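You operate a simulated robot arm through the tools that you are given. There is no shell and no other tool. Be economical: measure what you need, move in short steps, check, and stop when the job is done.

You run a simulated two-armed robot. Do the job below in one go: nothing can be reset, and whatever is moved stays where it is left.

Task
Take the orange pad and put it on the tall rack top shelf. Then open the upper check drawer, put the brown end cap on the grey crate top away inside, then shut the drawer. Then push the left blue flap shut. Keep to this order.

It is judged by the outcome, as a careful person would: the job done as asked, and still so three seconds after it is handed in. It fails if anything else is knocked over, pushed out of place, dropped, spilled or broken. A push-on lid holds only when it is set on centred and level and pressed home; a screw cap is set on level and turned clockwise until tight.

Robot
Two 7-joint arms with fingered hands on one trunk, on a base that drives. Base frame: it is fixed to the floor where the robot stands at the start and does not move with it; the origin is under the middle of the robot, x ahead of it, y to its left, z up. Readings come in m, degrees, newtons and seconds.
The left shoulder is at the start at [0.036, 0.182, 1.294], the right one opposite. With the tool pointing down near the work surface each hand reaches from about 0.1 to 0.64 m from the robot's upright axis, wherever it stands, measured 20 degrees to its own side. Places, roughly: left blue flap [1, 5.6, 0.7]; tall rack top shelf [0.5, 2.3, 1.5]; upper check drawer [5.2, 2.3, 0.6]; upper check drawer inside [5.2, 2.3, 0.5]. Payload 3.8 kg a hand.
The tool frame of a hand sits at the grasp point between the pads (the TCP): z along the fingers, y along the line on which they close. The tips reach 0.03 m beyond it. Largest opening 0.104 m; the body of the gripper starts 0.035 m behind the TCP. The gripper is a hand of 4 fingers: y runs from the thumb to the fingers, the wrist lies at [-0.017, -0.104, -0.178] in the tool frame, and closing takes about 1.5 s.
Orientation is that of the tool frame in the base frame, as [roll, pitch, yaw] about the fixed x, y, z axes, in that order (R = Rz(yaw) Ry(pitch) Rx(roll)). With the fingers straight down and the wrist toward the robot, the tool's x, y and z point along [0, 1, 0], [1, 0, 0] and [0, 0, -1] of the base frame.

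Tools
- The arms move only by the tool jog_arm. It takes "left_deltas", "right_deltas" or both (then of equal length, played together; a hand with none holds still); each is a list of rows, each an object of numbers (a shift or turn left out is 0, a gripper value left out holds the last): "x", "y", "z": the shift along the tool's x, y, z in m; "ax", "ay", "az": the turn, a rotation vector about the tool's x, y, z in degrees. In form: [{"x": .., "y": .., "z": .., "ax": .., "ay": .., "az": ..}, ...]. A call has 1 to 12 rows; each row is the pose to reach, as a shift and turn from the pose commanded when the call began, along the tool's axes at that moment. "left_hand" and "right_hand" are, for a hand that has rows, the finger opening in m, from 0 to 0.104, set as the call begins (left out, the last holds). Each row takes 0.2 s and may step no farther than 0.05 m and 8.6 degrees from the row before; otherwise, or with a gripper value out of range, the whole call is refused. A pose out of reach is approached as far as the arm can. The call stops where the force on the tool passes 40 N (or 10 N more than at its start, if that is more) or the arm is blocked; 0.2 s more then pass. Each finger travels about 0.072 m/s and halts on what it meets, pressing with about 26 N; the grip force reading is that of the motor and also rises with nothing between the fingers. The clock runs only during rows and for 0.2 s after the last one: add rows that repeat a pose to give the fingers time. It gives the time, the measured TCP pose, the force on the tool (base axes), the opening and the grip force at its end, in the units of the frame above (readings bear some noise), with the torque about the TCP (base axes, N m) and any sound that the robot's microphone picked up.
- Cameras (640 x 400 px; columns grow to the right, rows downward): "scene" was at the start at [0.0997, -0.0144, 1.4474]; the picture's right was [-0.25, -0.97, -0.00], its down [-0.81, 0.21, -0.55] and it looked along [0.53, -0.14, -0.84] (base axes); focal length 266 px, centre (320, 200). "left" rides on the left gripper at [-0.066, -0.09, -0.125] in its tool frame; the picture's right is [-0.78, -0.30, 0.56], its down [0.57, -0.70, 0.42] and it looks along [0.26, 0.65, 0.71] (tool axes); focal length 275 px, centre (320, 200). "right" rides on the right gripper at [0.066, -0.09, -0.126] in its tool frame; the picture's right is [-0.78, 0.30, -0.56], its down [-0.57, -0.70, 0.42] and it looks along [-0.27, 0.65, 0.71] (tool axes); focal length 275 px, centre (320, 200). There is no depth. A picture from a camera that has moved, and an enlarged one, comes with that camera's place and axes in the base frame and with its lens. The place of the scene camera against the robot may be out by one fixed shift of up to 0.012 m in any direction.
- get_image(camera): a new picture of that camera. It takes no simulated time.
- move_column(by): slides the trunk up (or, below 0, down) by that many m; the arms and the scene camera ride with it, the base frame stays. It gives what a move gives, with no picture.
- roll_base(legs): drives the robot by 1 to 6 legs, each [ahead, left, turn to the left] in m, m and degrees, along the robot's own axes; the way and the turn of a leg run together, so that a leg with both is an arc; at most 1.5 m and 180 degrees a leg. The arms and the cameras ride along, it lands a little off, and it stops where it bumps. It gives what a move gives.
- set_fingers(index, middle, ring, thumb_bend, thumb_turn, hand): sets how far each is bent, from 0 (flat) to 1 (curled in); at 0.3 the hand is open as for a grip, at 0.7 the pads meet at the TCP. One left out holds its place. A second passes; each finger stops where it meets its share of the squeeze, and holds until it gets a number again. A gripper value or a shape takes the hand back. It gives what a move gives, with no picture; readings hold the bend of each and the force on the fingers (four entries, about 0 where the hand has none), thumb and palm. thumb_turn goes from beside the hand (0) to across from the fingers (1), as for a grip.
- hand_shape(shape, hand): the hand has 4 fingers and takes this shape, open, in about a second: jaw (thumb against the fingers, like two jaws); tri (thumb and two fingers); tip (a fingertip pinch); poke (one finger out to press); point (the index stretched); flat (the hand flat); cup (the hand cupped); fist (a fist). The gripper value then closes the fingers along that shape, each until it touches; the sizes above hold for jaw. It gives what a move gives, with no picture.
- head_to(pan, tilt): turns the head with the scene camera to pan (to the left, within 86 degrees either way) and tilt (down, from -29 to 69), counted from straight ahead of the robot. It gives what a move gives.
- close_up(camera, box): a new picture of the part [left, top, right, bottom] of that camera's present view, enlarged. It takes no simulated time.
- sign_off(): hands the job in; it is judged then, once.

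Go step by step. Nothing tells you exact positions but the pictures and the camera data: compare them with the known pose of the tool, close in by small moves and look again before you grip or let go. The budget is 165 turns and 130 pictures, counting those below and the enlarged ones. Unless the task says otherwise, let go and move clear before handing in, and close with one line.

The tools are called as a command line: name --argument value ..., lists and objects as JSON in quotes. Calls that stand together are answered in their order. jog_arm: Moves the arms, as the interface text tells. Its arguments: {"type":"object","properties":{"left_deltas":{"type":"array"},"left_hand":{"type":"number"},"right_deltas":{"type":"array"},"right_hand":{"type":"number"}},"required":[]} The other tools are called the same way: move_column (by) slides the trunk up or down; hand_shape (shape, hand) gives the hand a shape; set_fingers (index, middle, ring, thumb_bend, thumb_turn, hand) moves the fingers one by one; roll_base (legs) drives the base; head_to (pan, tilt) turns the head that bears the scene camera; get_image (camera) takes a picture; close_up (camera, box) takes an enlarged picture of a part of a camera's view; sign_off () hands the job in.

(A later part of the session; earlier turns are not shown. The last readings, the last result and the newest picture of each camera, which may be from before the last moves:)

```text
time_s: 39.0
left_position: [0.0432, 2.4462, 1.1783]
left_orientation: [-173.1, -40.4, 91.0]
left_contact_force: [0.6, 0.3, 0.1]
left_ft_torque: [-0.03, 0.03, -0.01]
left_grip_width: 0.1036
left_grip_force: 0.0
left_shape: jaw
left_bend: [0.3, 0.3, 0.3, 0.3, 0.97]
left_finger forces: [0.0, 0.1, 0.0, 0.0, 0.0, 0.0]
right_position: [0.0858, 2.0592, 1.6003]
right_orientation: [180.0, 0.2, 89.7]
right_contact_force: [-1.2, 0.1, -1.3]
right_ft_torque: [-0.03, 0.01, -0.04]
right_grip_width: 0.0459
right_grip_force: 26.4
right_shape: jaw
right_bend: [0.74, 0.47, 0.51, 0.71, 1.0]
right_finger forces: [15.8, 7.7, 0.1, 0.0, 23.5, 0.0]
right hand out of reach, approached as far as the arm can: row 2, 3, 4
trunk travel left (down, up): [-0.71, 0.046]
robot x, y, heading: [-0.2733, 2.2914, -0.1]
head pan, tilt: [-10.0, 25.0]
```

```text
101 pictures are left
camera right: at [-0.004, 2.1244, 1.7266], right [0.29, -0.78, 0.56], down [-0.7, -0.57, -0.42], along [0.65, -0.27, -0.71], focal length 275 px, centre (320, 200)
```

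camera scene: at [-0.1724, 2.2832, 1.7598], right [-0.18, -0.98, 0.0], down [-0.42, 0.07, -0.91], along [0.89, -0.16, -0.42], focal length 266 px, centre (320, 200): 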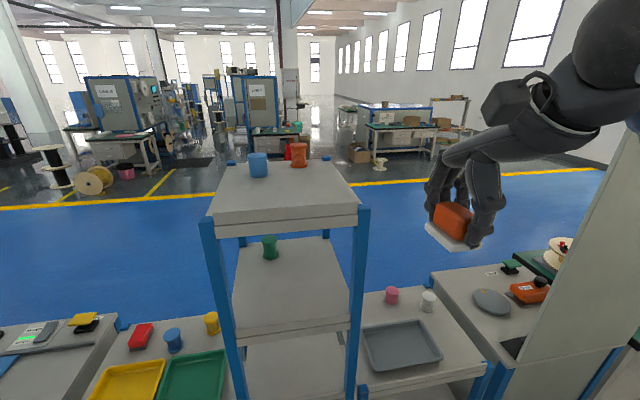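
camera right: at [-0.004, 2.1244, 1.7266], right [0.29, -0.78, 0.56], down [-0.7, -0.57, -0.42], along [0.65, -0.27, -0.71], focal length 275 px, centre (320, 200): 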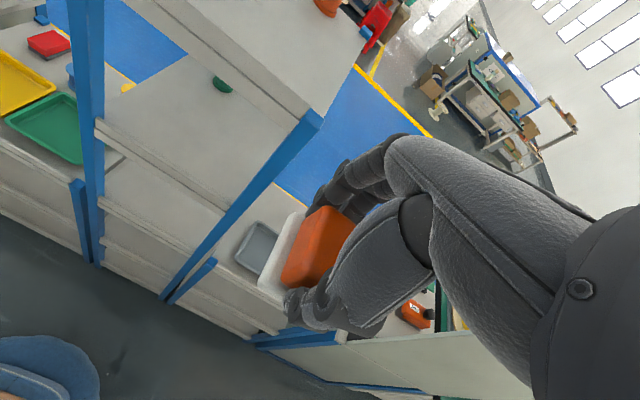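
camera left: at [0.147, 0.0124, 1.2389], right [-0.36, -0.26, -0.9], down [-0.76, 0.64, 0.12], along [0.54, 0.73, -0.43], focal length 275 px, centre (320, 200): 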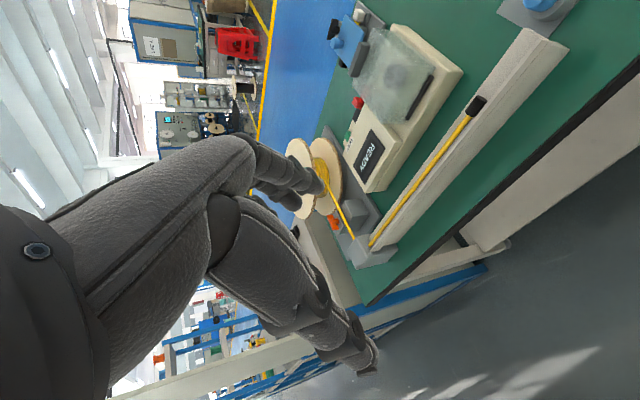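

The shelf top is at z ≈ 1.495, with its front-right corner at (0.34, 2.107). I'll roll 0.15 m closer and carry the pad to about (0.43, 2.23) above it.

roll_base --legs '[[0.15, 0, 0]]'

jog_arm --right_deltas '[{"x": 0.02, "y": 0.04}, {"x": 0.045, "y": 0.08}, {"x": 0.07, "y": 0.12}, {"x": 0.1, "y": 0.155}, {"x": 0.13, "y": 0.175}, {"x": 0.16, "y": 0.195}, {"x": 0.16, "y": 0.195}]'

get_image --camera "scene"

get_image --camera "right"

```text
time_s: 40.4
left_position: [0.1915, 2.446, 1.1793]
left_orientation: [-173.1, -40.4, 91.3]
left_contact_force: [-0.2, 0.4, 0.3]
left_ft_torque: [-0.01, 0.0, -0.01]
left_grip_width: 0.1038
left_grip_force: 0.1
left_shape: jaw
left_bend: [0.3, 0.3, 0.3, 0.3, 0.97]
left_finger forces: [0.1, 0.1, 0.0, 0.1, 0.0, 0.0]
right_position: [0.2339, 2.059, 1.6019]
right_orientation: [179.8, 0.2, 89.9]
right_contact_force: [0.2, -0.2, -0.1]
right_ft_torque: [-0.01, -0.01, -0.01]
right_grip_width: 0.0458
right_grip_force: 25.8
right_shape: jaw
right_bend: [0.74, 0.47, 0.51, 0.71, 1.0]
right_finger forces: [15.8, 7.7, 0.0, 0.1, 23.5, 0.1]
trunk travel left (down, up): [-0.71, 0.046]
robot x, y, heading: [-0.1231, 2.294, -0.0]
head pan, tilt: [-10.0, 25.0]
```

```text
time_s: 42.0
left_position: [0.1928, 2.445, 1.1782]
left_orientation: [-173.1, -40.5, 91.3]
left_contact_force: [-0.6, -1.2, -0.6]
left_ft_torque: [-0.03, 0.01, 0.01]
left_grip_width: 0.1038
left_grip_force: 0.1
left_shape: jaw
left_bend: [0.3, 0.3, 0.3, 0.3, 0.97]
left_finger forces: [0.0, 0.1, 0.0, 0.0, 0.0, 0.1]
right_position: [0.4308, 2.2186, 1.6005]
right_orientation: [179.9, -0.1, 90.0]
right_contact_force: [0.1, -1.6, -0.7]
right_ft_torque: [0.05, -0.02, -0.02]
right_grip_width: 0.0458
right_grip_force: 26.5
right_shape: jaw
right_bend: [0.74, 0.47, 0.51, 0.71, 1.0]
right_finger forces: [15.8, 7.6, 0.1, 0.0, 23.2, 0.0]
trunk travel left (down, up): [-0.71, 0.046]
robot x, y, heading: [-0.1229, 2.2959, -0.2]
head pan, tilt: [-10.0, 25.0]
```

```text
100 pictures are left
camera scene: at [-0.0223, 2.2815, 1.7598], right [-0.18, -0.98, 0.0], down [-0.42, 0.07, -0.91], along [0.89, -0.16, -0.42], focal length 266 px, centre (320, 200)
```

scene: 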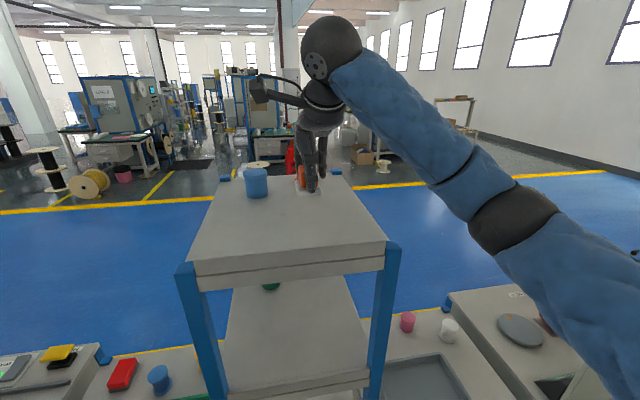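

```text
99 pictures are left
camera right: at [0.3418, 2.2846, 1.7264], right [0.29, -0.78, 0.56], down [-0.7, -0.57, -0.42], along [0.65, -0.27, -0.71], focal length 275 px, centre (320, 200)
```

right: 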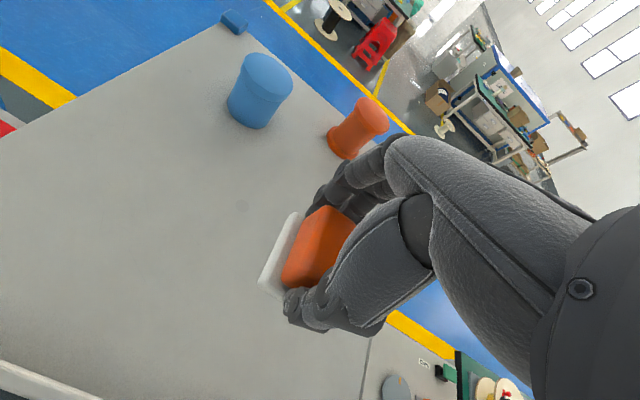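

jog_arm --right_deltas '[{"x": 0.02, "z": 0.015}, {"x": 0.02, "z": 0.03}, {"x": 0.02, "z": 0.045}, {"x": 0.02, "z": 0.053}, {"x": 0.02, "z": 0.056}, {"x": 0.02, "z": 0.059}, {"x": 0.02, "z": 0.062}, {"x": 0.02, "z": 0.065}, {"x": 0.02, "z": 0.068}]'

get_image --camera "right"

```text
time_s: 44.0
left_position: [0.1931, 2.4453, 1.1783]
left_orientation: [-173.0, -40.4, 91.2]
left_contact_force: [0.5, 0.5, 0.2]
left_ft_torque: [0.02, 0.02, 0.0]
left_grip_width: 0.1035
left_grip_force: 0.0
left_shape: jaw
left_bend: [0.3, 0.3, 0.3, 0.3, 0.97]
left_finger forces: [0.0, 0.0, 0.0, 0.0, 0.0, 0.0]
right_position: [0.4309, 2.2385, 1.5322]
right_orientation: [-180.0, 0.2, 89.9]
right_contact_force: [-0.7, -0.6, -0.8]
right_ft_torque: [0.04, 0.0, 0.0]
right_grip_width: 0.0459
right_grip_force: 26.5
right_shape: jaw
right_bend: [0.74, 0.47, 0.51, 0.71, 1.0]
right_finger forces: [15.6, 7.4, 0.0, 0.1, 23.4, 0.0]
trunk travel left (down, up): [-0.71, 0.046]
robot x, y, heading: [-0.1248, 2.2937, -0.2]
head pan, tilt: [-10.0, 25.0]
```

```text
98 pictures are left
camera right: at [0.3423, 2.3042, 1.6583], right [0.3, -0.78, 0.56], down [-0.7, -0.57, -0.42], along [0.65, -0.27, -0.71], focal length 275 px, centre (320, 200)
```

right: 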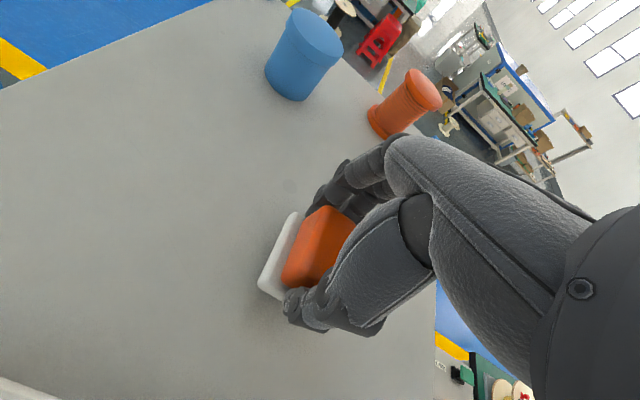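

Not touching yet, so I'll keep lowering in 3 mm steps until contact.

jog_arm --right_deltas '[{"z": 0.002}, {"z": 0.004}, {"z": 0.006}, {"z": 0.008}, {"z": 0.01}, {"z": 0.012}]'

get_image --camera "right"

```text
time_s: 45.4
left_position: [0.1927, 2.4458, 1.1773]
left_orientation: [-173.1, -40.4, 91.3]
left_contact_force: [0.5, 0.0, -0.3]
left_ft_torque: [-0.05, -0.01, -0.02]
left_grip_width: 0.1037
left_grip_force: 0.1
left_shape: jaw
left_bend: [0.3, 0.3, 0.3, 0.3, 0.97]
left_finger forces: [0.0, 0.1, 0.0, 0.0, 0.1, 0.1]
right_position: [0.4314, 2.2377, 1.5222]
right_orientation: [179.9, -0.1, 89.9]
right_contact_force: [1.4, -0.1, 1.5]
right_ft_torque: [-0.03, -0.12, 0.01]
right_grip_width: 0.0458
right_grip_force: 26.4
right_shape: jaw
right_bend: [0.74, 0.47, 0.51, 0.71, 1.0]
right_finger forces: [15.5, 8.6, 0.1, 0.0, 23.2, 0.0]
trunk travel left (down, up): [-0.71, 0.046]
robot x, y, heading: [-0.1232, 2.2963, -0.2]
head pan, tilt: [-10.0, 25.0]
```

```text
97 pictures are left
camera right: at [0.3423, 2.3038, 1.6467], right [0.29, -0.78, 0.56], down [-0.7, -0.57, -0.43], along [0.65, -0.27, -0.71], focal length 275 px, centre (320, 200)
```

right: 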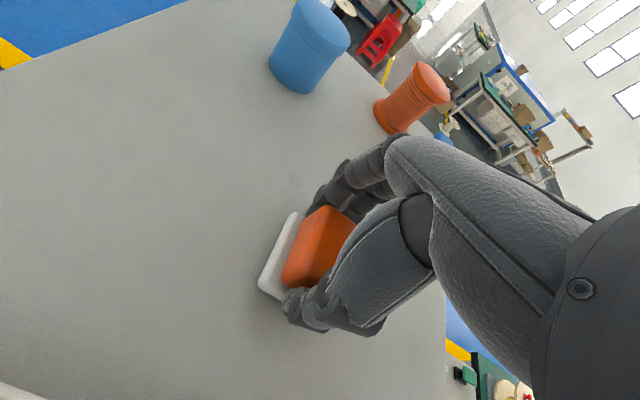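

jog_arm --right_deltas '[{"z": 0.001}, {"z": 0.002}, {"z": 0.003}]'

jog_arm --right_deltas '[{}, {}, {}, {}, {}, {}, {}]' --right_hand 0.1

jog_arm --right_deltas '[{"z": -0.02}, {"z": -0.05}, {"z": -0.09}, {"z": -0.12}]'

get_image --camera "right"

```text
time_s: 46.2
left_position: [0.1921, 2.4466, 1.1775]
left_orientation: [-173.1, -40.4, 91.2]
left_contact_force: [0.7, -0.4, 0.0]
left_ft_torque: [-0.02, -0.01, -0.01]
left_grip_width: 0.1037
left_grip_force: 0.0
left_shape: jaw
left_bend: [0.3, 0.3, 0.3, 0.3, 0.97]
left_finger forces: [0.0, 0.1, 0.0, 0.0, 0.0, 0.0]
right_position: [0.4299, 2.2389, 1.5205]
right_orientation: [179.5, 0.0, 90.0]
right_contact_force: [2.9, 0.3, 14.9]
right_ft_torque: [-0.07, -0.63, 0.03]
right_grip_width: 0.0461
right_grip_force: 26.1
right_shape: jaw
right_bend: [0.74, 0.47, 0.51, 0.71, 1.0]
right_finger forces: [20.7, 16.2, 0.0, 0.1, 23.2, 0.0]
trunk travel left (down, up): [-0.71, 0.046]
robot x, y, heading: [-0.1238, 2.2968, -0.3]
head pan, tilt: [-10.0, 25.0]
```

```text
time_s: 47.8
left_position: [0.1941, 2.4462, 1.1778]
left_orientation: [-172.9, -40.3, 91.1]
left_contact_force: [-0.1, 0.3, 0.1]
left_ft_torque: [-0.03, -0.02, 0.0]
left_grip_width: 0.1037
left_grip_force: 0.1
left_shape: jaw
left_bend: [0.3, 0.3, 0.3, 0.3, 0.97]
left_finger forces: [0.0, 0.0, 0.1, 0.0, 0.1, 0.0]
right_position: [0.4309, 2.2376, 1.5179]
right_orientation: [-180.0, 0.0, 89.9]
right_contact_force: [-0.1, 0.1, 0.1]
right_ft_torque: [0.03, 0.0, 0.02]
right_grip_width: 0.0998
right_grip_force: 0.1
right_shape: jaw
right_bend: [0.32, 0.31, 0.3, 0.31, 0.98]
right_finger forces: [0.1, 0.0, 0.0, 0.0, 0.0, 0.0]
trunk travel left (down, up): [-0.71, 0.046]
robot x, y, heading: [-0.1238, 2.2982, -0.1]
head pan, tilt: [-10.0, 25.0]
```

```text
time_s: 48.8
left_position: [0.1931, 2.445, 1.1784]
left_orientation: [-173.0, -40.4, 91.3]
left_contact_force: [0.8, -0.3, 0.5]
left_ft_torque: [0.0, -0.01, -0.03]
left_grip_width: 0.1036
left_grip_force: 0.0
left_shape: jaw
left_bend: [0.3, 0.3, 0.3, 0.3, 0.97]
left_finger forces: [0.0, 0.0, 0.1, 0.0, 0.0, 0.0]
right_position: [0.4308, 2.2373, 1.6381]
right_orientation: [180.0, 0.1, 89.8]
right_contact_force: [-0.5, 1.3, 0.4]
right_ft_torque: [0.02, -0.01, 0.02]
right_grip_width: 0.0994
right_grip_force: 0.0
right_shape: jaw
right_bend: [0.32, 0.31, 0.3, 0.31, 0.97]
right_finger forces: [0.1, 0.1, 0.0, 0.0, 0.0, 0.0]
trunk travel left (down, up): [-0.71, 0.046]
robot x, y, heading: [-0.1232, 2.2941, -0.0]
head pan, tilt: [-10.0, 25.0]
```

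```text
96 pictures are left
camera right: at [0.3417, 2.3028, 1.764], right [0.29, -0.78, 0.56], down [-0.7, -0.57, -0.42], along [0.65, -0.27, -0.71], focal length 275 px, centre (320, 200)
```

right: 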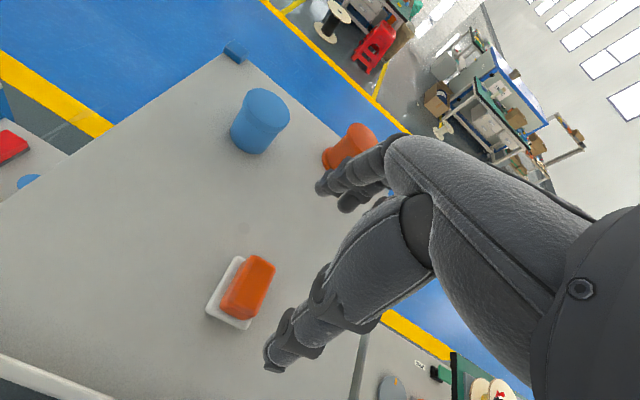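

The pad now sits on the top shelf. I'll retract the arm and zoom in on the check-drawer area straight ahead.

jog_arm --right_deltas '[{"y": -0.04}, {"x": -0.03, "y": -0.08}, {"x": -0.06, "y": -0.12}, {"x": -0.09, "y": -0.15}, {"x": -0.12, "y": -0.18}, {"x": -0.14, "y": -0.2}]'

close_up --camera "scene" --box '[220, 60, 380, 180]'

close_up --camera "scene" --box '[340, 80, 500, 180]'

close_up --camera "scene" --box '[180, 160, 400, 300]'

```text
time_s: 50.2
left_position: [0.1922, 2.4452, 1.1785]
left_orientation: [-173.1, -40.4, 91.4]
left_contact_force: [0.0, 0.7, -0.1]
left_ft_torque: [0.0, -0.01, 0.01]
left_grip_width: 0.1036
left_grip_force: 0.1
left_shape: jaw
left_bend: [0.3, 0.3, 0.3, 0.3, 0.97]
left_finger forces: [0.0, 0.1, 0.0, 0.0, 0.0, 0.0]
right_position: [0.2294, 2.0981, 1.6362]
right_orientation: [-179.9, 0.0, 90.0]
right_contact_force: [0.1, 0.4, 0.6]
right_ft_torque: [0.05, -0.04, 0.03]
right_grip_width: 0.1
right_grip_force: 0.0
right_shape: jaw
right_bend: [0.32, 0.31, 0.3, 0.31, 0.97]
right_finger forces: [0.1, 0.0, 0.0, 0.1, 0.0, 0.0]
trunk travel left (down, up): [-0.71, 0.046]
robot x, y, heading: [-0.1275, 2.2946, -0.3]
head pan, tilt: [-10.0, 25.0]
```

```text
3.33 times, centred on (300, 120) of scene
camera zoom: at [-0.0228, 2.2817, 1.7598], right [-0.18, -0.98, 0.0], down [-0.42, 0.07, -0.91], along [0.89, -0.16, -0.42], focal length 886 px, centre (387, 467)
```

zoom: 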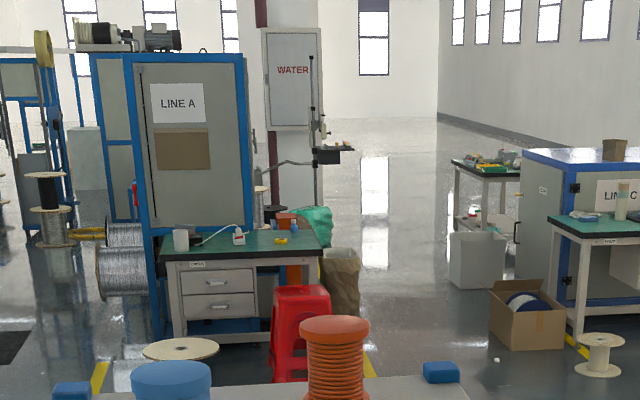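

```text
4.00 times, centred on (420, 130) of scene
camera zoom: at [-0.0228, 2.2817, 1.7598], right [-0.18, -0.98, 0.0], down [-0.42, 0.07, -0.91], along [0.89, -0.16, -0.42], focal length 1063 px, centre (-80, 480)
```

zoom: 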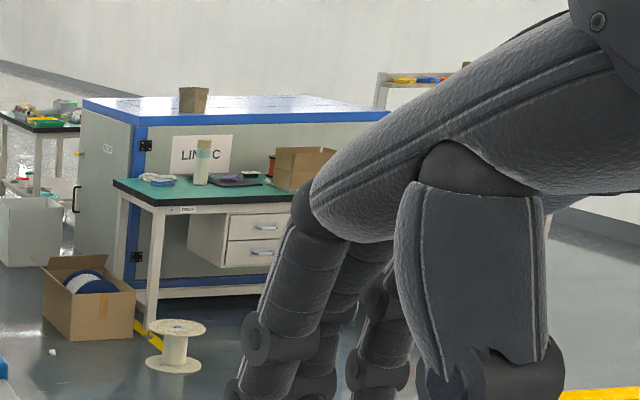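

```text
2.86 times, centred on (290, 230) of scene
camera zoom: at [-0.0228, 2.2817, 1.7598], right [-0.18, -0.98, 0.0], down [-0.42, 0.07, -0.91], along [0.89, -0.16, -0.42], focal length 759 px, centre (406, 114)
```

zoom: 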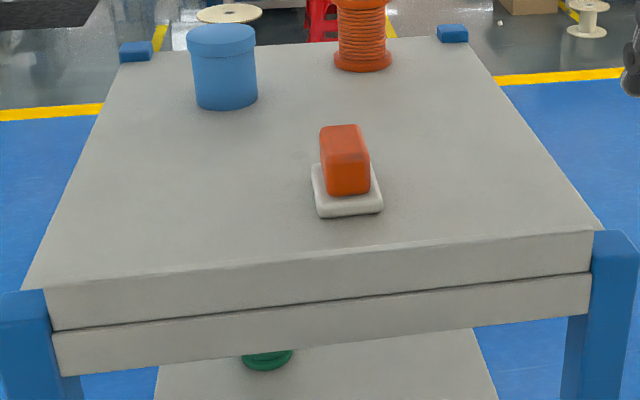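

The desk labelled CHECK, with two drawers, is straight ahead across the aisle. I'll zoom in more to look for a grey crate with a brown cap.

close_up --camera "scene" --box '[325, 100, 375, 135]'

close_up --camera "scene" --box '[250, 105, 310, 150]'

head_to --pan 50 --tilt 15

get_image --camera "scene"

head_to --pan -70 --tilt 25

get_image --camera "scene"

```text
11.43 times, centred on (350, 118) of scene
camera zoom: at [-0.0228, 2.2817, 1.7598], right [-0.18, -0.98, 0.0], down [-0.42, 0.07, -0.91], along [0.89, -0.16, -0.42], focal length 3037 px, centre (-23, 1143)
```

zoom: 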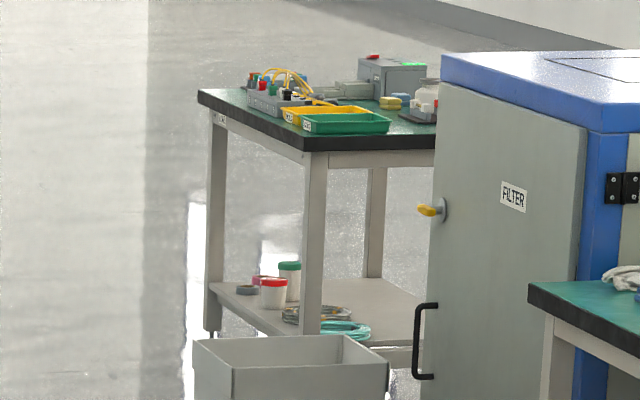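

```text
8.89 times, centred on (280, 128) of scene
camera zoom: at [-0.0228, 2.2817, 1.7598], right [-0.18, -0.98, 0.0], down [-0.42, 0.07, -0.91], along [0.89, -0.16, -0.42], focal length 2362 px, centre (676, 844)
```

zoom: 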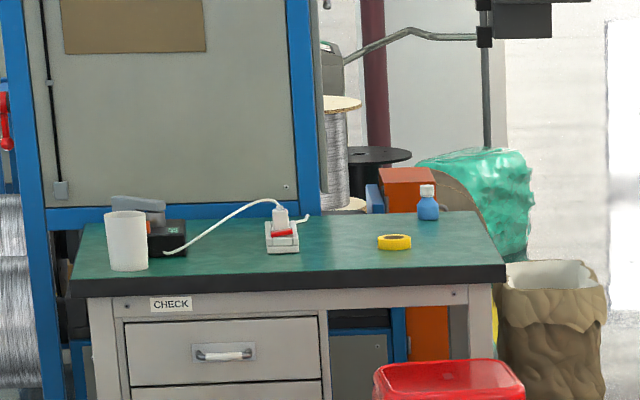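

```text
time_s: 51.5
left_position: [0.1927, 2.4462, 1.178]
left_orientation: [-173.0, -40.5, 91.3]
left_contact_force: [0.1, -0.3, 0.1]
left_ft_torque: [-0.01, 0.02, 0.01]
left_grip_width: 0.1036
left_grip_force: 0.0
left_shape: jaw
left_bend: [0.3, 0.3, 0.3, 0.3, 0.97]
left_finger forces: [0.0, 0.0, 0.1, 0.1, 0.0, 0.0]
right_position: [0.2309, 2.1008, 1.6365]
right_orientation: [180.0, 0.2, 89.9]
right_contact_force: [0.1, 0.9, 0.1]
right_ft_torque: [-0.01, 0.01, 0.02]
right_grip_width: 0.0996
right_grip_force: 0.0
right_shape: jaw
right_bend: [0.32, 0.31, 0.3, 0.31, 0.97]
right_finger forces: [0.0, 0.1, 0.0, 0.0, 0.0, 0.0]
trunk travel left (down, up): [-0.71, 0.046]
robot x, y, heading: [-0.1231, 2.2916, -0.0]
head pan, tilt: [50.0, 15.0]
```

```text
90 pictures are left
camera scene: at [-0.0523, 2.3701, 1.776], right [0.76, -0.64, 0.0], down [-0.17, -0.2, -0.97], along [0.62, 0.74, -0.26], focal length 266 px, centre (320, 200)
```

scene: 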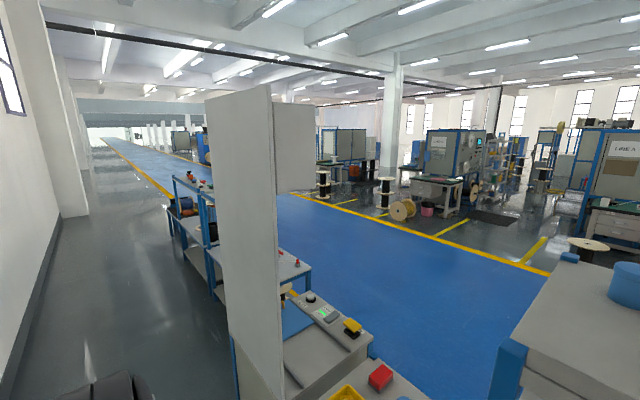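

```text
time_s: 53.5
left_position: [0.1916, 2.4453, 1.1785]
left_orientation: [-173.0, -40.3, 91.2]
left_contact_force: [1.0, 1.1, 0.8]
left_ft_torque: [-0.03, -0.01, -0.03]
left_grip_width: 0.1036
left_grip_force: 0.1
left_shape: jaw
left_bend: [0.3, 0.3, 0.3, 0.3, 0.97]
left_finger forces: [0.1, 0.0, 0.0, 0.1, 0.0, 0.0]
right_position: [0.2308, 2.0994, 1.6374]
right_orientation: [-179.9, 0.2, 89.8]
right_contact_force: [1.3, -1.0, 0.3]
right_ft_torque: [-0.02, 0.02, -0.02]
right_grip_width: 0.0997
right_grip_force: 0.0
right_shape: jaw
right_bend: [0.32, 0.31, 0.3, 0.31, 0.97]
right_finger forces: [0.0, 0.0, 0.0, 0.0, 0.0, 0.0]
trunk travel left (down, up): [-0.71, 0.046]
robot x, y, heading: [-0.1257, 2.298, -0.2]
head pan, tilt: [-70.0, 25.0]
```

```text
89 pictures are left
camera scene: at [-0.0813, 2.2119, 1.7598], right [-0.94, -0.34, 0.0], down [-0.14, 0.4, -0.91], along [0.31, -0.85, -0.42], focal length 266 px, centre (320, 200)
```

scene: 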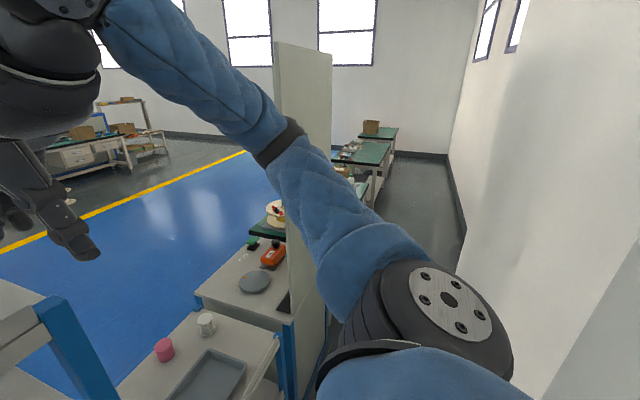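

I see no other candidate here: the grey bin is an open box on the floor with nothing on top. The brown cap on the grey drawer unit near the start must be the one. I'll go back for it with the right hand, keeping the left free for the drawer.

roll_base --legs '[[-0.16, 0, 0], [0, -1.25, 0], [0.18, 0, 0], [0, -1.3, 0]]'

move_column --by -0.2

head_to --pan -40 --tilt 35

get_image --camera "scene"

```text
time_s: 68.0
left_position: [0.158, -0.1072, 1.1788]
left_orientation: [-173.1, -40.4, 89.1]
left_contact_force: [0.0, 0.1, 0.5]
left_ft_torque: [0.0, 0.0, 0.0]
left_grip_width: 0.1037
left_grip_force: 0.1
left_shape: jaw
left_bend: [0.3, 0.3, 0.3, 0.3, 0.97]
left_finger forces: [0.0, 0.0, 0.1, 0.0, 0.0, 0.0]
right_position: [0.1825, -0.4566, 1.636]
right_orientation: [180.0, 0.0, 87.6]
right_contact_force: [0.2, -0.5, -0.7]
right_ft_torque: [0.01, -0.03, -0.01]
right_grip_width: 0.0997
right_grip_force: 0.2
right_shape: jaw
right_bend: [0.32, 0.31, 0.3, 0.31, 0.97]
right_finger forces: [0.0, 0.0, 0.1, 0.1, 0.1, 0.0]
trunk travel left (down, up): [-0.71, 0.046]
robot x, y, heading: [-0.164, -0.2468, -2.5]
head pan, tilt: [-70.0, 25.0]
```

```text
time_s: 69.6
left_position: [0.1642, -0.0592, 1.0084]
left_orientation: [-174.5, -48.8, 88.7]
left_contact_force: [-0.3, -0.3, -0.3]
left_ft_torque: [0.02, 0.0, -0.02]
left_grip_width: 0.1037
left_grip_force: 0.1
left_shape: jaw
left_bend: [0.3, 0.3, 0.3, 0.3, 0.97]
left_finger forces: [0.1, 0.0, 0.1, 0.0, 0.0, 0.0]
right_position: [0.1818, -0.4565, 1.4723]
right_orientation: [-179.8, 0.1, 87.7]
right_contact_force: [-0.3, 0.2, 0.4]
right_ft_torque: [0.0, -0.02, -0.04]
right_grip_width: 0.0998
right_grip_force: 0.1
right_shape: jaw
right_bend: [0.32, 0.31, 0.3, 0.31, 0.97]
right_finger forces: [0.0, 0.0, 0.0, 0.1, 0.0, 0.0]
trunk travel left (down, up): [-0.547, 0.209]
robot x, y, heading: [-0.1672, -0.2484, -2.4]
head pan, tilt: [-70.0, 25.0]
stopped: the arm was blocked; the commanded pose is now the measured one
```

```text
time_s: 70.5
left_position: [0.1647, -0.0587, 1.0089]
left_orientation: [-174.7, -48.6, 88.8]
left_contact_force: [-0.6, 0.1, 0.1]
left_ft_torque: [-0.03, 0.01, 0.01]
left_grip_width: 0.1038
left_grip_force: 0.2
left_shape: jaw
left_bend: [0.3, 0.3, 0.3, 0.3, 0.97]
left_finger forces: [0.0, 0.0, 0.0, 0.0, 0.1, 0.0]
right_position: [0.1825, -0.4554, 1.4716]
right_orientation: [-179.9, 0.1, 87.6]
right_contact_force: [-0.1, 0.1, 0.4]
right_ft_torque: [-0.01, -0.02, 0.02]
right_grip_width: 0.0996
right_grip_force: 0.1
right_shape: jaw
right_bend: [0.32, 0.31, 0.3, 0.31, 0.97]
right_finger forces: [0.0, 0.0, 0.0, 0.1, 0.1, 0.1]
trunk travel left (down, up): [-0.547, 0.209]
robot x, y, heading: [-0.1672, -0.2478, -2.4]
head pan, tilt: [-40.0, 35.0]
```

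```text
88 pictures are left
camera scene: at [-0.0828, -0.3029, 1.5808], right [-0.67, -0.74, 0.0], down [-0.42, 0.39, -0.82], along [0.6, -0.55, -0.57], focal length 266 px, centre (320, 200)
```

scene: 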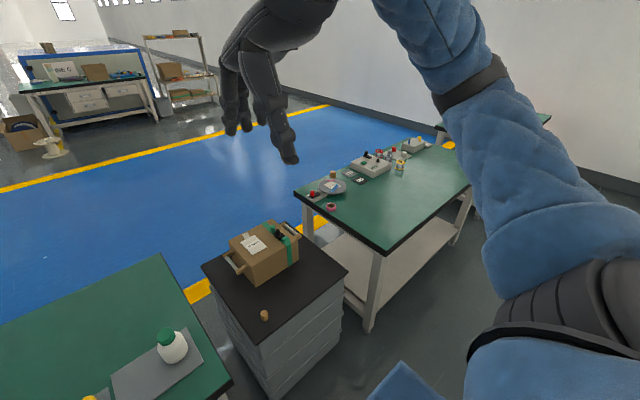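

close_up --camera "scene" --box '[200, 210, 360, 340]'

close_up --camera "scene" --box '[290, 120, 450, 220]'

```text
3.08 times, centred on (280, 275) of scene
camera zoom: at [-0.0828, -0.3029, 1.5808], right [-0.67, -0.74, 0.0], down [-0.42, 0.39, -0.82], along [0.6, -0.55, -0.57], focal length 818 px, centre (443, -31)
```

zoom: 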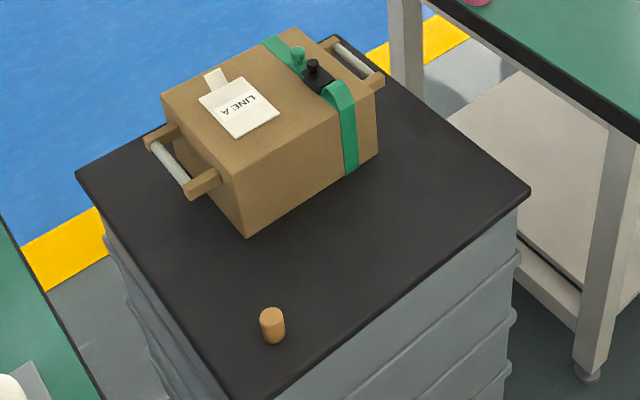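

```text
4.00 times, centred on (370, 170) of scene
camera zoom: at [-0.0828, -0.3029, 1.5808], right [-0.67, -0.74, 0.0], down [-0.42, 0.39, -0.82], along [0.6, -0.55, -0.57], focal length 1063 px, centre (120, 320)
```

zoom: 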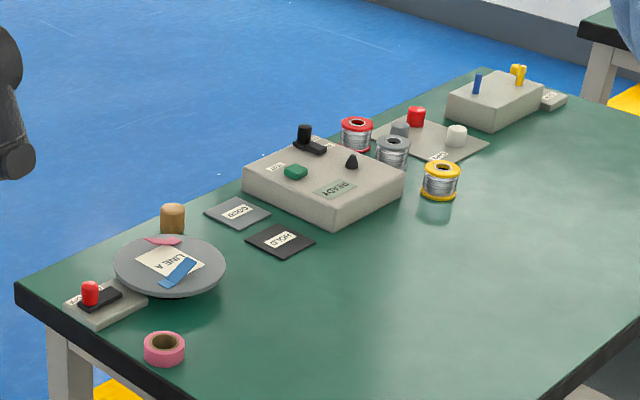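

The cap stands on the black lid of the stacked grey crates, near (0.473, -0.535), with its base at about z = 0.64. I'll roll closer, lower the trunk and bring the right hand above it.

roll_base --legs '[[0.14, -0.04, 2.4]]'

move_column --by -0.1

head_to --pan -35 --tilt 50

jog_arm --right_deltas '[{"z": 0.04}, {"z": 0.08}, {"z": 0.12}, {"z": 0.16}, {"z": 0.2}, {"z": 0.23, "y": 0.03}, {"z": 0.26, "y": 0.06}, {"z": 0.29, "y": 0.09, "x": -0.02}, {"z": 0.32, "y": 0.11, "x": -0.05}, {"z": 0.35, "y": 0.13, "x": -0.07}, {"z": 0.38, "y": 0.13, "x": -0.07}, {"z": 0.4, "y": 0.13, "x": -0.07}]'

get_image --camera "scene"

get_image --camera "right"

```text
time_s: 71.9
left_position: [0.296, -0.0881, 1.0094]
left_orientation: [-174.5, -48.7, 91.0]
left_contact_force: [0.6, -0.7, -0.4]
left_ft_torque: [-0.02, 0.0, 0.02]
left_grip_width: 0.1037
left_grip_force: 0.1
left_shape: jaw
left_bend: [0.3, 0.3, 0.3, 0.3, 0.97]
left_finger forces: [0.1, 0.1, 0.1, 0.0, 0.1, 0.1]
right_position: [0.3295, -0.4853, 1.4726]
right_orientation: [-179.9, 0.1, 89.9]
right_contact_force: [0.1, 0.6, -0.3]
right_ft_torque: [0.04, 0.04, 0.03]
right_grip_width: 0.0998
right_grip_force: 0.1
right_shape: jaw
right_bend: [0.32, 0.31, 0.3, 0.31, 0.97]
right_finger forces: [0.0, 0.0, 0.0, 0.1, 0.0, 0.0]
trunk travel left (down, up): [-0.547, 0.209]
robot x, y, heading: [-0.027, -0.2894, 0.1]
head pan, tilt: [-40.0, 35.0]
```

```text
time_s: 73.0
left_position: [0.3008, -0.0441, 0.917]
left_orientation: [-176.1, -57.2, 89.9]
left_contact_force: [-0.3, 0.1, -0.1]
left_ft_torque: [-0.02, 0.01, 0.0]
left_grip_width: 0.1039
left_grip_force: 0.1
left_shape: jaw
left_bend: [0.3, 0.3, 0.3, 0.3, 0.97]
left_finger forces: [0.0, 0.0, 0.0, 0.0, 0.0, 0.0]
right_position: [0.3289, -0.4859, 1.3782]
right_orientation: [-179.8, 0.1, 90.1]
right_contact_force: [-0.5, 0.5, 0.2]
right_ft_torque: [0.0, 0.03, -0.03]
right_grip_width: 0.0998
right_grip_force: 0.0
right_shape: jaw
right_bend: [0.32, 0.31, 0.3, 0.31, 0.97]
right_finger forces: [0.0, 0.1, 0.0, 0.0, 0.0, 0.0]
trunk travel left (down, up): [-0.455, 0.301]
robot x, y, heading: [-0.0309, -0.2897, -0.1]
head pan, tilt: [-40.0, 35.0]
stopped: the arm was blocked; the commanded pose is now the measured one
```

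```text
time_s: 73.8
left_position: [0.2996, -0.0439, 0.9168]
left_orientation: [-175.9, -57.2, 89.9]
left_contact_force: [-1.0, 0.4, 0.2]
left_ft_torque: [-0.02, -0.02, 0.02]
left_grip_width: 0.1035
left_grip_force: 0.1
left_shape: jaw
left_bend: [0.3, 0.3, 0.3, 0.3, 0.97]
left_finger forces: [0.1, 0.0, 0.0, 0.0, 0.0, 0.1]
right_position: [0.3275, -0.4863, 1.3801]
right_orientation: [-179.8, 0.1, 90.0]
right_contact_force: [0.1, 0.4, 0.5]
right_ft_torque: [0.01, 0.0, 0.01]
right_grip_width: 0.0999
right_grip_force: 0.1
right_shape: jaw
right_bend: [0.32, 0.31, 0.3, 0.31, 0.97]
right_finger forces: [0.0, 0.1, 0.1, 0.0, 0.0, 0.0]
trunk travel left (down, up): [-0.455, 0.301]
robot x, y, heading: [-0.0285, -0.287, -0.1]
head pan, tilt: [-35.0, 50.0]
```

```text
time_s: 76.4
left_position: [0.3, -0.0437, 0.9172]
left_orientation: [-175.9, -57.1, 89.8]
left_contact_force: [-0.1, -0.1, 0.0]
left_ft_torque: [0.03, -0.01, -0.02]
left_grip_width: 0.1037
left_grip_force: 0.1
left_shape: jaw
left_bend: [0.3, 0.3, 0.3, 0.3, 0.97]
left_finger forces: [0.0, 0.0, 0.0, 0.0, 0.0, 0.0]
right_position: [0.46, -0.5555, 0.9802]
right_orientation: [180.0, 0.1, 90.0]
right_contact_force: [0.1, 0.8, 0.2]
right_ft_torque: [0.0, -0.02, -0.01]
right_grip_width: 0.1001
right_grip_force: 0.0
right_shape: jaw
right_bend: [0.32, 0.31, 0.3, 0.31, 0.97]
right_finger forces: [0.0, 0.0, 0.0, 0.0, 0.1, 0.0]
right hand out of reach, approached as far as the arm can: row 4, 5
trunk travel left (down, up): [-0.455, 0.301]
robot x, y, heading: [-0.0301, -0.2896, 0.0]
head pan, tilt: [-35.0, 50.0]
```

```text
85 pictures are left
camera scene: at [0.065, -0.3305, 1.4669], right [-0.58, -0.82, 0.0], down [-0.63, 0.44, -0.64], along [0.53, -0.37, -0.77], focal length 266 px, centre (320, 200)
```

scene: 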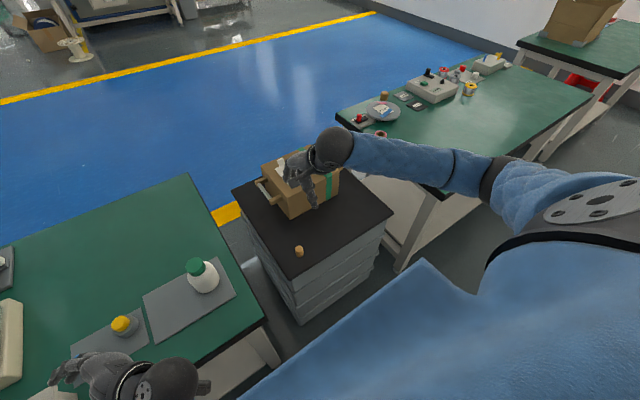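

```text
84 pictures are left
camera right: at [0.3707, -0.4899, 1.1061], right [0.3, -0.78, 0.56], down [-0.7, -0.57, -0.42], along [0.65, -0.27, -0.71], focal length 275 px, centre (320, 200)
```

right: 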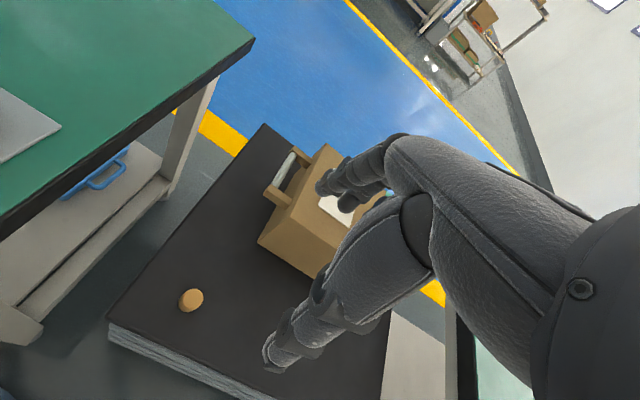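

jog_arm --right_deltas '[{"x": 0.012, "y": 0.004, "z": 0.04}, {"x": 0.024, "y": 0.007, "z": 0.08}, {"x": 0.024, "y": 0.007, "z": 0.12}, {"x": 0.024, "y": 0.007, "z": 0.16}, {"x": 0.024, "y": 0.007, "z": 0.2}, {"x": 0.024, "y": 0.007, "z": 0.22}, {"x": 0.024, "y": 0.007, "z": 0.22}]'

get_image --camera "right"

close_up --camera "scene" --box '[220, 170, 380, 290]'

```text
time_s: 78.0
left_position: [0.3003, -0.0439, 0.9169]
left_orientation: [-176.0, -57.1, 89.8]
left_contact_force: [-0.4, 0.3, -0.2]
left_ft_torque: [0.0, -0.02, 0.03]
left_grip_width: 0.1039
left_grip_force: 0.0
left_shape: jaw
left_bend: [0.3, 0.3, 0.3, 0.3, 0.97]
left_finger forces: [0.0, 0.1, 0.0, 0.0, 0.0, 0.1]
right_position: [0.4631, -0.5318, 0.7589]
right_orientation: [-179.9, 0.1, 89.9]
right_contact_force: [-0.1, 0.6, -0.2]
right_ft_torque: [-0.04, 0.01, 0.02]
right_grip_width: 0.0998
right_grip_force: 0.1
right_shape: jaw
right_bend: [0.32, 0.31, 0.3, 0.31, 0.97]
right_finger forces: [0.0, 0.0, 0.0, 0.1, 0.0, 0.1]
trunk travel left (down, up): [-0.455, 0.301]
robot x, y, heading: [-0.0281, -0.2902, -0.1]
head pan, tilt: [-35.0, 50.0]
```

```text
83 pictures are left
camera right: at [0.3744, -0.4673, 0.8856], right [0.3, -0.78, 0.56], down [-0.7, -0.57, -0.42], along [0.65, -0.27, -0.72], focal length 275 px, centre (320, 200)
```

right: 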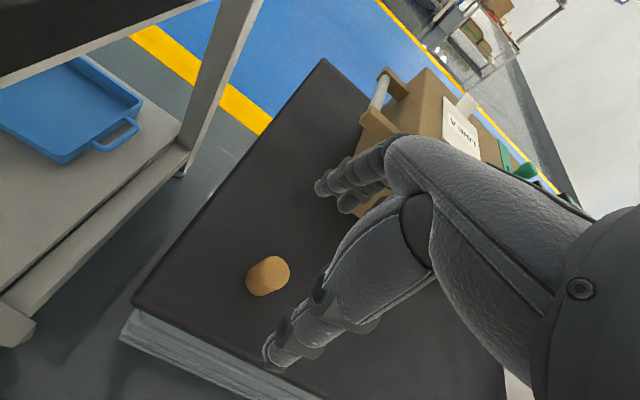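

```text
3.33 times, centred on (300, 230) of scene
camera zoom: at [0.0647, -0.3304, 1.4669], right [-0.58, -0.82, 0.0], down [-0.63, 0.44, -0.64], along [0.53, -0.37, -0.77], focal length 886 px, centre (387, 100)
```

zoom: 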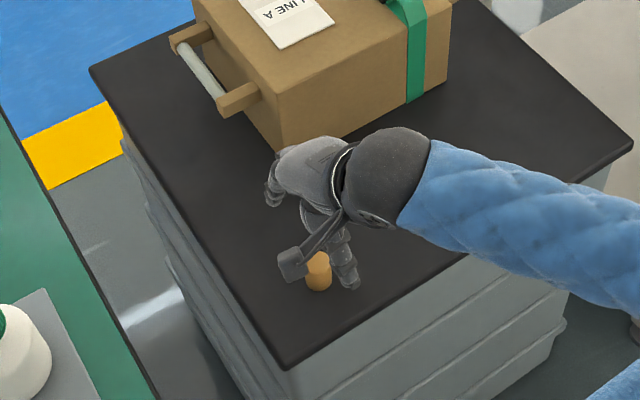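

jog_arm --right_deltas '[{"x": -0.003, "y": 0.0105, "z": 0.02}, {"x": -0.003, "y": 0.0105, "z": 0.04}, {"x": -0.003, "y": 0.0105, "z": 0.055}, {"x": -0.003, "y": 0.0105, "z": 0.065}, {"x": -0.003, "y": 0.0105, "z": 0.072}, {"x": -0.003, "y": 0.0105, "z": 0.078}, {"x": -0.003, "y": 0.0105, "z": 0.082}]'

get_image --camera "right"

close_up --camera "scene" --box '[220, 170, 380, 290]'

```text
time_s: 79.6
left_position: [0.2998, -0.0443, 0.9166]
left_orientation: [-176.0, -57.2, 89.8]
left_contact_force: [-0.4, -0.3, 0.1]
left_ft_torque: [-0.01, 0.0, 0.01]
left_grip_width: 0.1039
left_grip_force: 0.1
left_shape: jaw
left_bend: [0.3, 0.3, 0.3, 0.3, 0.97]
left_finger forces: [0.0, 0.0, 0.0, 0.0, 0.0, 0.0]
right_position: [0.4747, -0.5341, 0.6777]
right_orientation: [-179.9, 0.1, 90.0]
right_contact_force: [-0.3, -0.8, -0.2]
right_ft_torque: [0.0, 0.03, 0.01]
right_grip_width: 0.1
right_grip_force: 0.1
right_shape: jaw
right_bend: [0.32, 0.31, 0.3, 0.31, 0.97]
right_finger forces: [0.1, 0.1, 0.1, 0.0, 0.1, 0.1]
trunk travel left (down, up): [-0.455, 0.301]
robot x, y, heading: [-0.0265, -0.2885, -0.5]
head pan, tilt: [-35.0, 50.0]
```

```text
81 pictures are left
camera right: at [0.3855, -0.4691, 0.8041], right [0.3, -0.78, 0.56], down [-0.7, -0.57, -0.42], along [0.65, -0.27, -0.71], focal length 275 px, centre (320, 200)
```

right: 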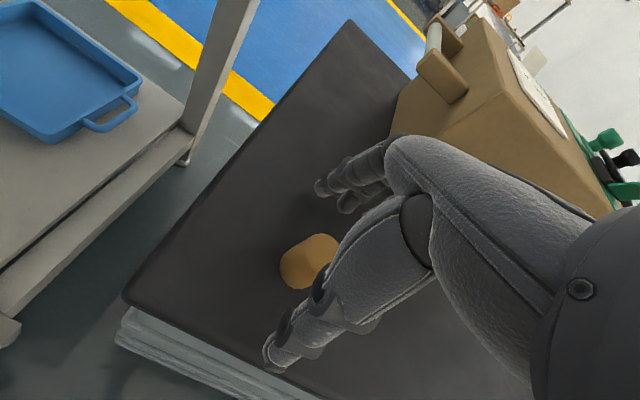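

```text
3.33 times, centred on (300, 230) of scene
camera zoom: at [0.0647, -0.3302, 1.4669], right [-0.58, -0.82, 0.0], down [-0.63, 0.44, -0.64], along [0.53, -0.37, -0.77], focal length 886 px, centre (387, 100)
```

zoom: 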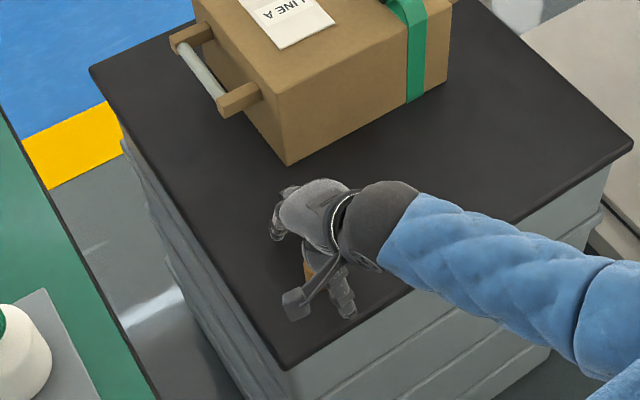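

jog_arm --right_deltas '[{"x": -0.003, "y": 0.001, "z": 0.003}, {"x": -0.003, "y": 0.001, "z": 0.006}, {"x": -0.003, "y": 0.001, "z": 0.009}, {"x": -0.003, "y": 0.001, "z": 0.012}]'

jog_arm --right_deltas '[{}, {}, {}, {}, {}, {}, {}, {}]' --right_hand 0.01

get_image --camera "right"

```text
time_s: 80.6
left_position: [0.2989, -0.0441, 0.917]
left_orientation: [-176.1, -57.1, 89.8]
left_contact_force: [-0.3, -0.4, -0.7]
left_ft_torque: [-0.01, 0.03, -0.02]
left_grip_width: 0.1038
left_grip_force: 0.1
left_shape: jaw
left_bend: [0.3, 0.3, 0.3, 0.3, 0.97]
left_finger forces: [0.1, 0.1, 0.0, 0.1, 0.1, 0.0]
right_position: [0.476, -0.5391, 0.6697]
right_orientation: [179.5, 0.2, 89.9]
right_contact_force: [-3.6, -4.5, 21.9]
right_ft_torque: [-0.35, -1.08, -0.34]
right_grip_width: 0.0977
right_grip_force: 0.0
right_shape: jaw
right_bend: [0.32, 0.3, 0.3, 0.31, 0.97]
right_finger forces: [0.0, 20.7, 0.0, 0.0, 0.2, 0.0]
trunk travel left (down, up): [-0.455, 0.301]
robot x, y, heading: [-0.0268, -0.285, -0.0]
head pan, tilt: [-35.0, 50.0]
```

```text
time_s: 81.1
left_position: [0.3007, -0.0446, 0.9172]
left_orientation: [-175.9, -57.2, 89.7]
left_contact_force: [0.0, 0.8, -0.7]
left_ft_torque: [0.04, -0.01, 0.03]
left_grip_width: 0.1037
left_grip_force: 0.2
left_shape: jaw
left_bend: [0.3, 0.3, 0.3, 0.3, 0.97]
left_finger forces: [0.0, 0.0, 0.0, 0.0, 0.1, 0.0]
right_position: [0.4807, -0.5341, 0.6696]
right_orientation: [179.4, -0.4, 90.0]
right_contact_force: [-3.0, 2.0, 13.6]
right_ft_torque: [0.21, 0.06, 0.08]
right_grip_width: 0.0267
right_grip_force: 26.1
right_shape: jaw
right_bend: [0.74, 0.58, 0.46, 0.78, 1.0]
right_finger forces: [24.2, 8.2, 0.0, 0.0, 26.9, 0.0]
trunk travel left (down, up): [-0.455, 0.301]
robot x, y, heading: [-0.0301, -0.2871, -0.2]
head pan, tilt: [-35.0, 50.0]
stopped in row 2 (right hand): the force on the tool passed its limit (the readings are from after the stop); the commanded pose is now the measured one
```

```text
79 pictures are left
camera right: at [0.3908, -0.4701, 0.7958], right [0.29, -0.78, 0.55], down [-0.7, -0.57, -0.44], along [0.66, -0.26, -0.71], focal length 275 px, centre (320, 200)
```

right: 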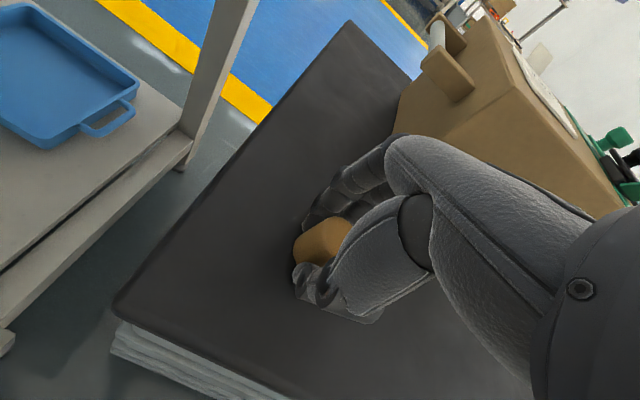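

The cap is gripped, 0.027 m wide. I'll lift it.

jog_arm --right_deltas '[{"z": -0.01}, {"z": -0.03}, {"z": -0.06}, {"z": -0.1}, {"z": -0.14}]'

get_image --camera "right"

get_image --camera "scene"

```text
time_s: 82.3
left_position: [0.3005, -0.0448, 0.9169]
left_orientation: [-175.9, -57.3, 89.7]
left_contact_force: [0.4, -0.4, -0.8]
left_ft_torque: [-0.02, -0.02, 0.02]
left_grip_width: 0.1036
left_grip_force: 0.0
left_shape: jaw
left_bend: [0.3, 0.3, 0.3, 0.3, 0.97]
left_finger forces: [0.0, 0.0, 0.0, 0.0, 0.0, 0.0]
right_position: [0.4772, -0.5372, 0.8096]
right_orientation: [179.6, -0.2, 90.0]
right_contact_force: [-0.8, -0.3, 0.0]
right_ft_torque: [0.0, 0.03, 0.0]
right_grip_width: 0.026
right_grip_force: 26.5
right_shape: jaw
right_bend: [0.74, 0.58, 0.61, 0.78, 1.0]
right_finger forces: [12.5, 8.2, 0.1, 0.1, 19.5, 0.0]
trunk travel left (down, up): [-0.455, 0.301]
robot x, y, heading: [-0.0261, -0.29, -0.2]
head pan, tilt: [-35.0, 50.0]
```

```text
78 pictures are left
camera right: at [0.3889, -0.4719, 0.9355], right [0.29, -0.78, 0.56], down [-0.7, -0.57, -0.43], along [0.65, -0.26, -0.71], focal length 275 px, centre (320, 200)
```

right: 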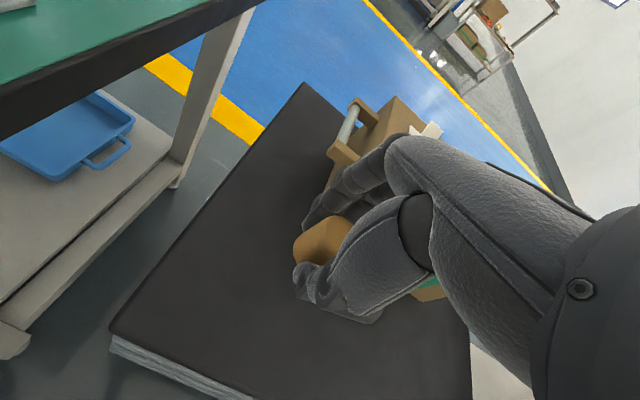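

```text
77 pictures are left
camera scene: at [0.0647, -0.3303, 1.4669], right [-0.58, -0.82, 0.0], down [-0.63, 0.44, -0.64], along [0.53, -0.37, -0.77], focal length 266 px, centre (320, 200)
```

scene: 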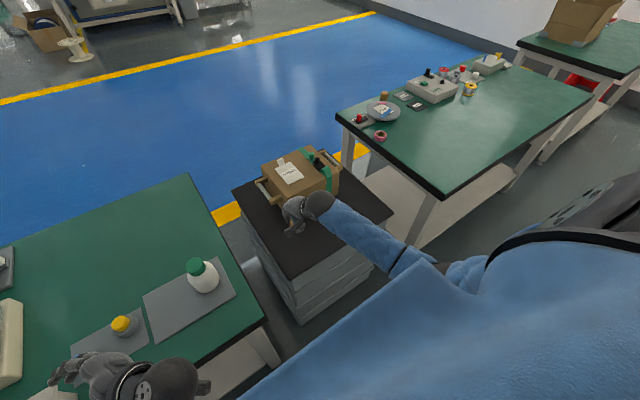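

I have the cap. I'll pull the arm in and look toward -y, where there seems to be a gap past the last bench leading to the aisle.

jog_arm --right_deltas '[{"z": -0.04}, {"z": -0.08}, {"z": -0.12}, {"z": -0.16}, {"z": -0.2}, {"z": -0.22, "y": -0.04}, {"z": -0.24, "y": -0.08}, {"z": -0.25, "y": -0.12}, {"z": -0.25, "y": -0.15}]'

head_to --pan -80 --tilt 20

get_image --camera "scene"

```text
time_s: 84.3
left_position: [0.3, -0.044, 0.9174]
left_orientation: [-175.8, -57.3, 89.7]
left_contact_force: [-0.7, -0.1, -0.2]
left_ft_torque: [-0.01, 0.0, -0.03]
left_grip_width: 0.1035
left_grip_force: 0.1
left_shape: jaw
left_bend: [0.3, 0.3, 0.3, 0.3, 0.97]
left_finger forces: [0.0, 0.1, 0.1, 0.0, 0.0, 0.1]
right_position: [0.3495, -0.5386, 1.0532]
right_orientation: [179.7, -0.2, 89.9]
right_contact_force: [-0.3, 0.0, 0.3]
right_ft_torque: [0.0, -0.01, 0.01]
right_grip_width: 0.0259
right_grip_force: 26.3
right_shape: jaw
right_bend: [0.74, 0.58, 0.61, 0.78, 1.0]
right_finger forces: [12.8, 8.2, 0.0, 0.0, 19.3, 0.1]
right hand out of reach, approached as far as the arm can: row 9
trunk travel left (down, up): [-0.455, 0.301]
robot x, y, heading: [-0.0252, -0.2885, -0.1]
head pan, tilt: [-35.0, 50.0]
```

```text
time_s: 85.4
left_position: [0.3004, -0.0426, 0.9178]
left_orientation: [-175.9, -57.2, 89.7]
left_contact_force: [0.1, 0.3, 0.6]
left_ft_torque: [-0.01, -0.01, -0.01]
left_grip_width: 0.1035
left_grip_force: 0.0
left_shape: jaw
left_bend: [0.3, 0.3, 0.3, 0.3, 0.97]
left_finger forces: [0.0, 0.0, 0.0, 0.0, 0.0, 0.1]
right_position: [0.3502, -0.5389, 1.0535]
right_orientation: [179.6, -0.3, 90.0]
right_contact_force: [0.3, 0.6, 0.0]
right_ft_torque: [0.0, -0.02, 0.0]
right_grip_width: 0.0261
right_grip_force: 26.0
right_shape: jaw
right_bend: [0.74, 0.58, 0.61, 0.78, 1.0]
right_finger forces: [12.8, 8.2, 0.1, 0.0, 19.1, 0.0]
trunk travel left (down, up): [-0.455, 0.301]
robot x, y, heading: [-0.0309, -0.2875, -0.1]
head pan, tilt: [-80.0, 20.0]
```

```text
76 pictures are left
camera scene: at [0.0177, -0.3778, 1.5124], right [-0.99, -0.17, 0.0], down [-0.06, 0.34, -0.94], along [0.16, -0.93, -0.34], focal length 266 px, centre (320, 200)
```

scene: 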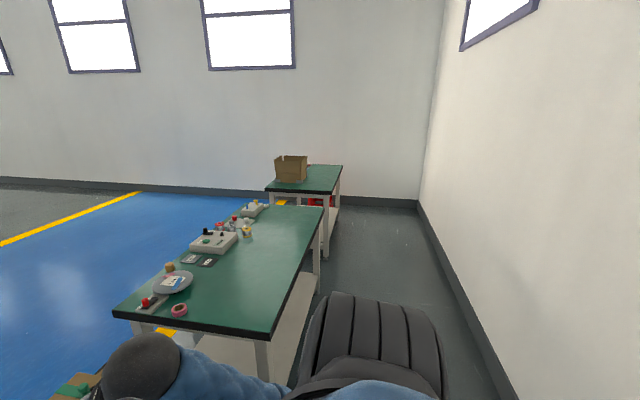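

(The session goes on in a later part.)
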